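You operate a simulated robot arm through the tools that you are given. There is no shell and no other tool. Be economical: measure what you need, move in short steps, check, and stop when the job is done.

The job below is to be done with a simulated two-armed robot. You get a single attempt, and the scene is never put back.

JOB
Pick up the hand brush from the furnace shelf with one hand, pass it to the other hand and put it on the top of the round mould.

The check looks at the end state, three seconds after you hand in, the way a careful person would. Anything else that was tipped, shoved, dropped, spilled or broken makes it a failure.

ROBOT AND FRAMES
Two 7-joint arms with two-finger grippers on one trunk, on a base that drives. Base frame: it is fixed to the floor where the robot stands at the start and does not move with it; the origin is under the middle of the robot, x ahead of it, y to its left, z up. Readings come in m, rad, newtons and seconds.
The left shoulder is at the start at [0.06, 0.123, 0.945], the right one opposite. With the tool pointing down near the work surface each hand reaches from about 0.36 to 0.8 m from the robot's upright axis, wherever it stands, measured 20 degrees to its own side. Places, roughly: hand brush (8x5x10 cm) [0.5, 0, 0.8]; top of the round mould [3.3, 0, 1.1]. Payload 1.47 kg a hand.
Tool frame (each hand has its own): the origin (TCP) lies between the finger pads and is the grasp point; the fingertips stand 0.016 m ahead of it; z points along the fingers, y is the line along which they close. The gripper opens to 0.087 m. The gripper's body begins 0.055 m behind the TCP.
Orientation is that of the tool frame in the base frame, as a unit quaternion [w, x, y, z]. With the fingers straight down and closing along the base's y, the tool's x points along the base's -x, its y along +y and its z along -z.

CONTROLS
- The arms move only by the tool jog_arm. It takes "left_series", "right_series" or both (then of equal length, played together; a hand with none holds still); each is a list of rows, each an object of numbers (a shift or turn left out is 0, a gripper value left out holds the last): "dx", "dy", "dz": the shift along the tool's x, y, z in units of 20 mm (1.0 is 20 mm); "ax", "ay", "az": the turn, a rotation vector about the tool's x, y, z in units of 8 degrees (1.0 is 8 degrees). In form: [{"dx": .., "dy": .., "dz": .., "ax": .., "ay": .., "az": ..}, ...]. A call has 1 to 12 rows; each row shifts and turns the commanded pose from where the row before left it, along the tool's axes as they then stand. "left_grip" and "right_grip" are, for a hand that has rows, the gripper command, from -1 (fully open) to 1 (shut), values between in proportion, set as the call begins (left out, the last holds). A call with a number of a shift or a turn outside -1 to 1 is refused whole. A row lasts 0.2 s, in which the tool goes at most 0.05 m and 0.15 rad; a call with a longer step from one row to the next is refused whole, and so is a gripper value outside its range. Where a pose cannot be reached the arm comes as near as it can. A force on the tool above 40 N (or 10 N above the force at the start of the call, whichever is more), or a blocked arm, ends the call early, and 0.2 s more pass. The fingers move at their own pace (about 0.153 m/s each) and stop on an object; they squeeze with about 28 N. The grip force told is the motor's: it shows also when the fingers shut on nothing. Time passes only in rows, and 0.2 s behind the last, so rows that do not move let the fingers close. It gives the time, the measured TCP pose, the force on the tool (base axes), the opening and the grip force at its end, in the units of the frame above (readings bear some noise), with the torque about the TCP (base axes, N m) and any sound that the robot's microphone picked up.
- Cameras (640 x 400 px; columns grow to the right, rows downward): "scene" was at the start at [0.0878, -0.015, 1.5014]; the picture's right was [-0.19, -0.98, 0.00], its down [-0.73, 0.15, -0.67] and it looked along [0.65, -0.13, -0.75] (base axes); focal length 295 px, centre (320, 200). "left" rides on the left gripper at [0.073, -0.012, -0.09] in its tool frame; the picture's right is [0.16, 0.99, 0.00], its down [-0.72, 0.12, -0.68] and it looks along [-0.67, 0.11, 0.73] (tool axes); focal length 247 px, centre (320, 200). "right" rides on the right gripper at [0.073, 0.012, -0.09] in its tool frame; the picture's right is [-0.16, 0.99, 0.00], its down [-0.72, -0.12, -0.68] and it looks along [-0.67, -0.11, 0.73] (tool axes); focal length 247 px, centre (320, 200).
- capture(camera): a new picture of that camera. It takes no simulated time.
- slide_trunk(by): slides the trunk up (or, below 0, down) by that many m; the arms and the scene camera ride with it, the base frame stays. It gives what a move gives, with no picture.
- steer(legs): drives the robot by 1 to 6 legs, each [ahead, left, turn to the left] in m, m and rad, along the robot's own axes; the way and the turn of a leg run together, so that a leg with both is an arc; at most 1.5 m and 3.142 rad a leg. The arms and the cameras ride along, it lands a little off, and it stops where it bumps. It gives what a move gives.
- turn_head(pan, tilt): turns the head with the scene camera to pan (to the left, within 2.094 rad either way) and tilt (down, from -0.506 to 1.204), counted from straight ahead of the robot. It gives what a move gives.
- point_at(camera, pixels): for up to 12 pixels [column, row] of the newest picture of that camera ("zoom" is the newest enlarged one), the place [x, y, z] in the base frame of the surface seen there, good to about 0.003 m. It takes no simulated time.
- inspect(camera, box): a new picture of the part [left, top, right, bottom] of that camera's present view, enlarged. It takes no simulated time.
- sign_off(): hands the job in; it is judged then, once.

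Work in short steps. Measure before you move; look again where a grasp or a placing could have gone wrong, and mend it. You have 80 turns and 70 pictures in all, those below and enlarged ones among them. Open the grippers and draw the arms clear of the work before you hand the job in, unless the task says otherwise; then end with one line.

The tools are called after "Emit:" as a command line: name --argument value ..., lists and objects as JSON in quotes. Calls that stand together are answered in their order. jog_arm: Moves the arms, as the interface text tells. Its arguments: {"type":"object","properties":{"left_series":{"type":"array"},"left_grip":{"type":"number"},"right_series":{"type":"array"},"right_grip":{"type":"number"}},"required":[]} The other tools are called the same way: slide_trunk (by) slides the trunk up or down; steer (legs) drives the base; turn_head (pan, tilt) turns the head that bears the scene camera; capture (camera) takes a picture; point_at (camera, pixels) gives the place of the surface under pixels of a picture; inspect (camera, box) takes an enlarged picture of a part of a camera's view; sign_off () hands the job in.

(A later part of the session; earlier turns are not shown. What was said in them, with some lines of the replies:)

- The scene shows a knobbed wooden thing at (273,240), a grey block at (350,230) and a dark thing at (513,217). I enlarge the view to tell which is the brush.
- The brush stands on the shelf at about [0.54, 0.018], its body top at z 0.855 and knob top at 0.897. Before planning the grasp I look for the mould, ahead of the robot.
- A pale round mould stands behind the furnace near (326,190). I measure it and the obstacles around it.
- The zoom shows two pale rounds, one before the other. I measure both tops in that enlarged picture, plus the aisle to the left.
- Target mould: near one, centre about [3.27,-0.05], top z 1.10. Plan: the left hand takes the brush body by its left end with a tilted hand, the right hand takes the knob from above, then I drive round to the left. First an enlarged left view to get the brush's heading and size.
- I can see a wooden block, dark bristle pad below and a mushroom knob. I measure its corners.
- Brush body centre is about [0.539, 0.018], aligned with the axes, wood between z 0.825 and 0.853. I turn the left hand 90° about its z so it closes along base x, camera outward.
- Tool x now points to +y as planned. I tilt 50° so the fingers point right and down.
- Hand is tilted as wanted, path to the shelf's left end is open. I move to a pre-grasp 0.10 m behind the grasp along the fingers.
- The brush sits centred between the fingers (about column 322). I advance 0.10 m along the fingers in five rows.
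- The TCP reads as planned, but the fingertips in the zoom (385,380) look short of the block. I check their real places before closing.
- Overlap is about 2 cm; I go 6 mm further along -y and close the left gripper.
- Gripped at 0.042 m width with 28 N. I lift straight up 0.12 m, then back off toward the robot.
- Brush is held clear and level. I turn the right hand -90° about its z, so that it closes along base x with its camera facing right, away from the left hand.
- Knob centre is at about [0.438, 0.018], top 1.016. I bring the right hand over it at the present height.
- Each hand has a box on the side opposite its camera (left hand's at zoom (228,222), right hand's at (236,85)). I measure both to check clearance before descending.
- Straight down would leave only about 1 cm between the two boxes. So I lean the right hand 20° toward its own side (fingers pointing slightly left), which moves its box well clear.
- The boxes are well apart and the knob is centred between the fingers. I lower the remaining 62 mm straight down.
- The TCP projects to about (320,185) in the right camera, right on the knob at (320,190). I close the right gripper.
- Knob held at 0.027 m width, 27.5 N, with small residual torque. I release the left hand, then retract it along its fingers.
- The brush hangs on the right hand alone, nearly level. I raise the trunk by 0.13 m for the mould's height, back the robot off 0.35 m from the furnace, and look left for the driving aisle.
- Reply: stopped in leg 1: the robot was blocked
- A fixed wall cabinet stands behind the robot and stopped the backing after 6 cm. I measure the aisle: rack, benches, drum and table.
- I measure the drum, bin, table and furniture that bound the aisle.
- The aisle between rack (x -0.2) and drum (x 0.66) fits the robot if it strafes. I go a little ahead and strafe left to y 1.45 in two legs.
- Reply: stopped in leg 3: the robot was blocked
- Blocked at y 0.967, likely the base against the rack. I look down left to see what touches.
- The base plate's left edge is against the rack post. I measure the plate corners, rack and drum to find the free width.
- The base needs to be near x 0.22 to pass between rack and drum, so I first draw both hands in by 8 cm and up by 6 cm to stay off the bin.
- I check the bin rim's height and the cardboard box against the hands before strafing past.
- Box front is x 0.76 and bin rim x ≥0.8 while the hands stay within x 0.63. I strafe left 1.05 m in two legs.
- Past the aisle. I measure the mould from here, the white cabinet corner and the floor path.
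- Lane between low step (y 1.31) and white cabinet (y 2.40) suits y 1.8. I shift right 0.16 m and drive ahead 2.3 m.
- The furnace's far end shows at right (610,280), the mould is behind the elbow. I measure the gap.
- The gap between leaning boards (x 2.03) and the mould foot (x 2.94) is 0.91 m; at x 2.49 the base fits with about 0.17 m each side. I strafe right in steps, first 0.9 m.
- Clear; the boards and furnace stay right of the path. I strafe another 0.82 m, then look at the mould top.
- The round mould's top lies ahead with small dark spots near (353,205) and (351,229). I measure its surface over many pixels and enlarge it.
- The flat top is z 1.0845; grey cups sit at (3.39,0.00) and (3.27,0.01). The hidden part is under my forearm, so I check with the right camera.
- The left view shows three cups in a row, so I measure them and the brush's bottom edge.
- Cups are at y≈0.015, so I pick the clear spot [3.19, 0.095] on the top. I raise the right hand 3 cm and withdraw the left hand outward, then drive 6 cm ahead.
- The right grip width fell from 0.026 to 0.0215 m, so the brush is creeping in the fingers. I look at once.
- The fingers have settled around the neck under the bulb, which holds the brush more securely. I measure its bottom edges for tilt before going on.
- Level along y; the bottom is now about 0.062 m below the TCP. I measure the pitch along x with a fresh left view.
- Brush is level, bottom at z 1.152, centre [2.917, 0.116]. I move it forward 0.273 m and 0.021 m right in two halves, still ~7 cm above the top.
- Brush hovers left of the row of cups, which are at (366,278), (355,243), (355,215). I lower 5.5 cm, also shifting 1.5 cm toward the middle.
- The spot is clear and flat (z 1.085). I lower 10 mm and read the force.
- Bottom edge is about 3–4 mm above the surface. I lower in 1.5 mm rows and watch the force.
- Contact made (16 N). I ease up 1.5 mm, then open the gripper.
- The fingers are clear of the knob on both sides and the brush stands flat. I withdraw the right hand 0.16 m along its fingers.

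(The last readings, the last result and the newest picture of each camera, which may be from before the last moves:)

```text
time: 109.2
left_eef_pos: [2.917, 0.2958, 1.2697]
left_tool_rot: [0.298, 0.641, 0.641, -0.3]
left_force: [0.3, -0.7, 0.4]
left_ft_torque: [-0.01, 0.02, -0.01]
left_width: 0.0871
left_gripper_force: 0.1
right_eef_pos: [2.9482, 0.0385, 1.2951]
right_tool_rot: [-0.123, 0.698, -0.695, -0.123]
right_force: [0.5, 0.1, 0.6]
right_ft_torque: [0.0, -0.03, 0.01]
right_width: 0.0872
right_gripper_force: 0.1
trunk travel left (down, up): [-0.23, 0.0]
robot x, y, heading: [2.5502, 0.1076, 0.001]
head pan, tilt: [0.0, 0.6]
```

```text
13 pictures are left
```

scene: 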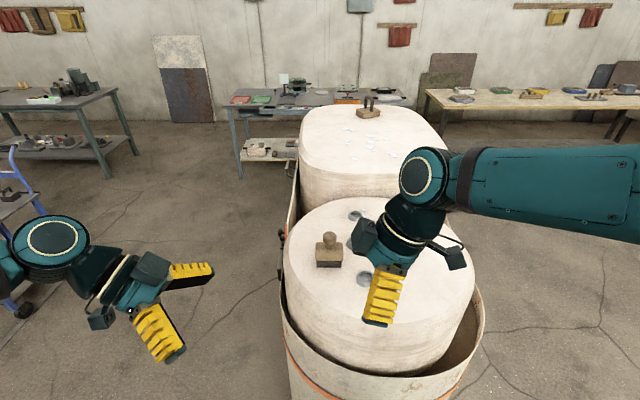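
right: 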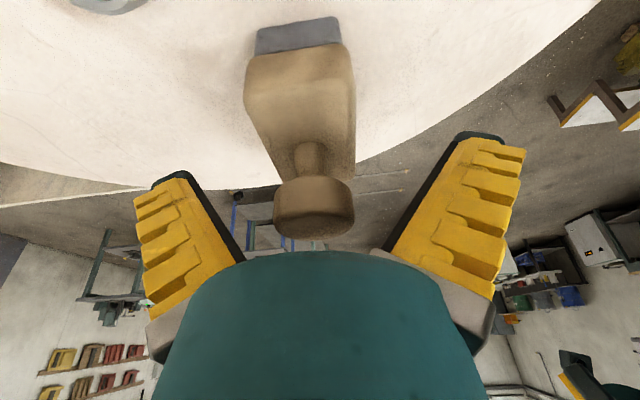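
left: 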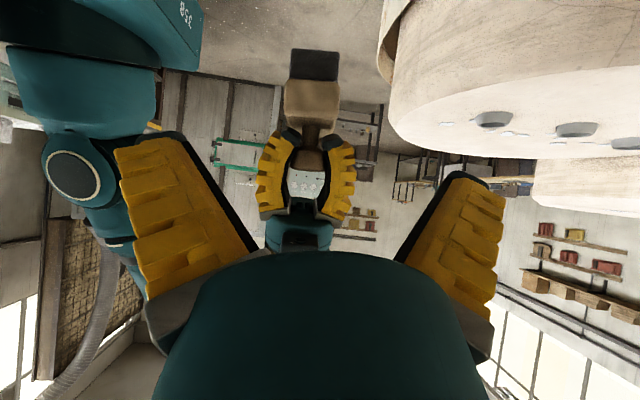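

The brush stands upright on the mould top at (328,250), and the grippers are open. I enlarge to confirm it is at rest, and back the robot off 6 cm so the arms are clear.

Emit:
steer --legs '[[-0.06, 0, 0]]'

Emit:
inspect --camera "scene" --box '[270, 190, 430, 300]'

```text
time: 110.2
left_eef_pos: [2.8575, 0.2957, 1.2704]
left_tool_rot: [0.298, 0.641, 0.641, -0.299]
left_force: [-0.6, -0.8, -0.2]
left_ft_torque: [-0.04, 0.0, 0.04]
left_width: 0.087
left_gripper_force: 0.1
right_eef_pos: [2.8882, 0.0383, 1.2952]
right_tool_rot: [-0.123, 0.698, -0.695, -0.123]
right_force: [-0.1, -0.7, 0.6]
right_ft_torque: [0.0, -0.04, 0.02]
right_width: 0.0868
right_gripper_force: 0.2
trunk travel left (down, up): [-0.23, 0.0]
robot x, y, heading: [2.4958, 0.1081, -0.0]
head pan, tilt: [0.0, 0.6]
```

```text
3.64 times, centred on (350, 245) of scene
```

zoom: 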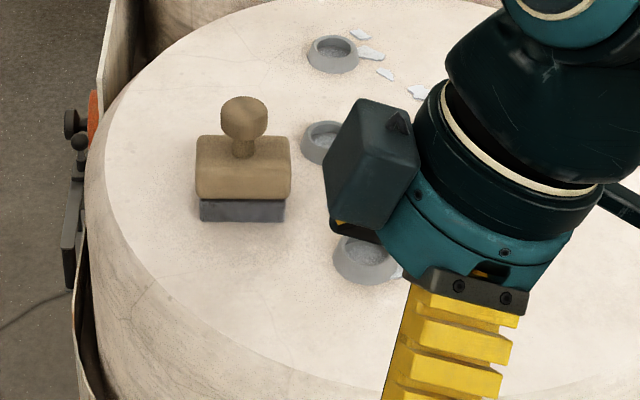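

The brush stands flat and upright, clear of the cups, with both arms withdrawn and grippers open. I hand in.

Emit:
sign_off

```text
The job is handed in.
```

The hand brush was picked up with the left hand, passed to the right, and now stands upright on top of the round mould; on the way the base bumped fixed furniture twice (once backing up, once strafing) and I saw nothing tipped or shifted.
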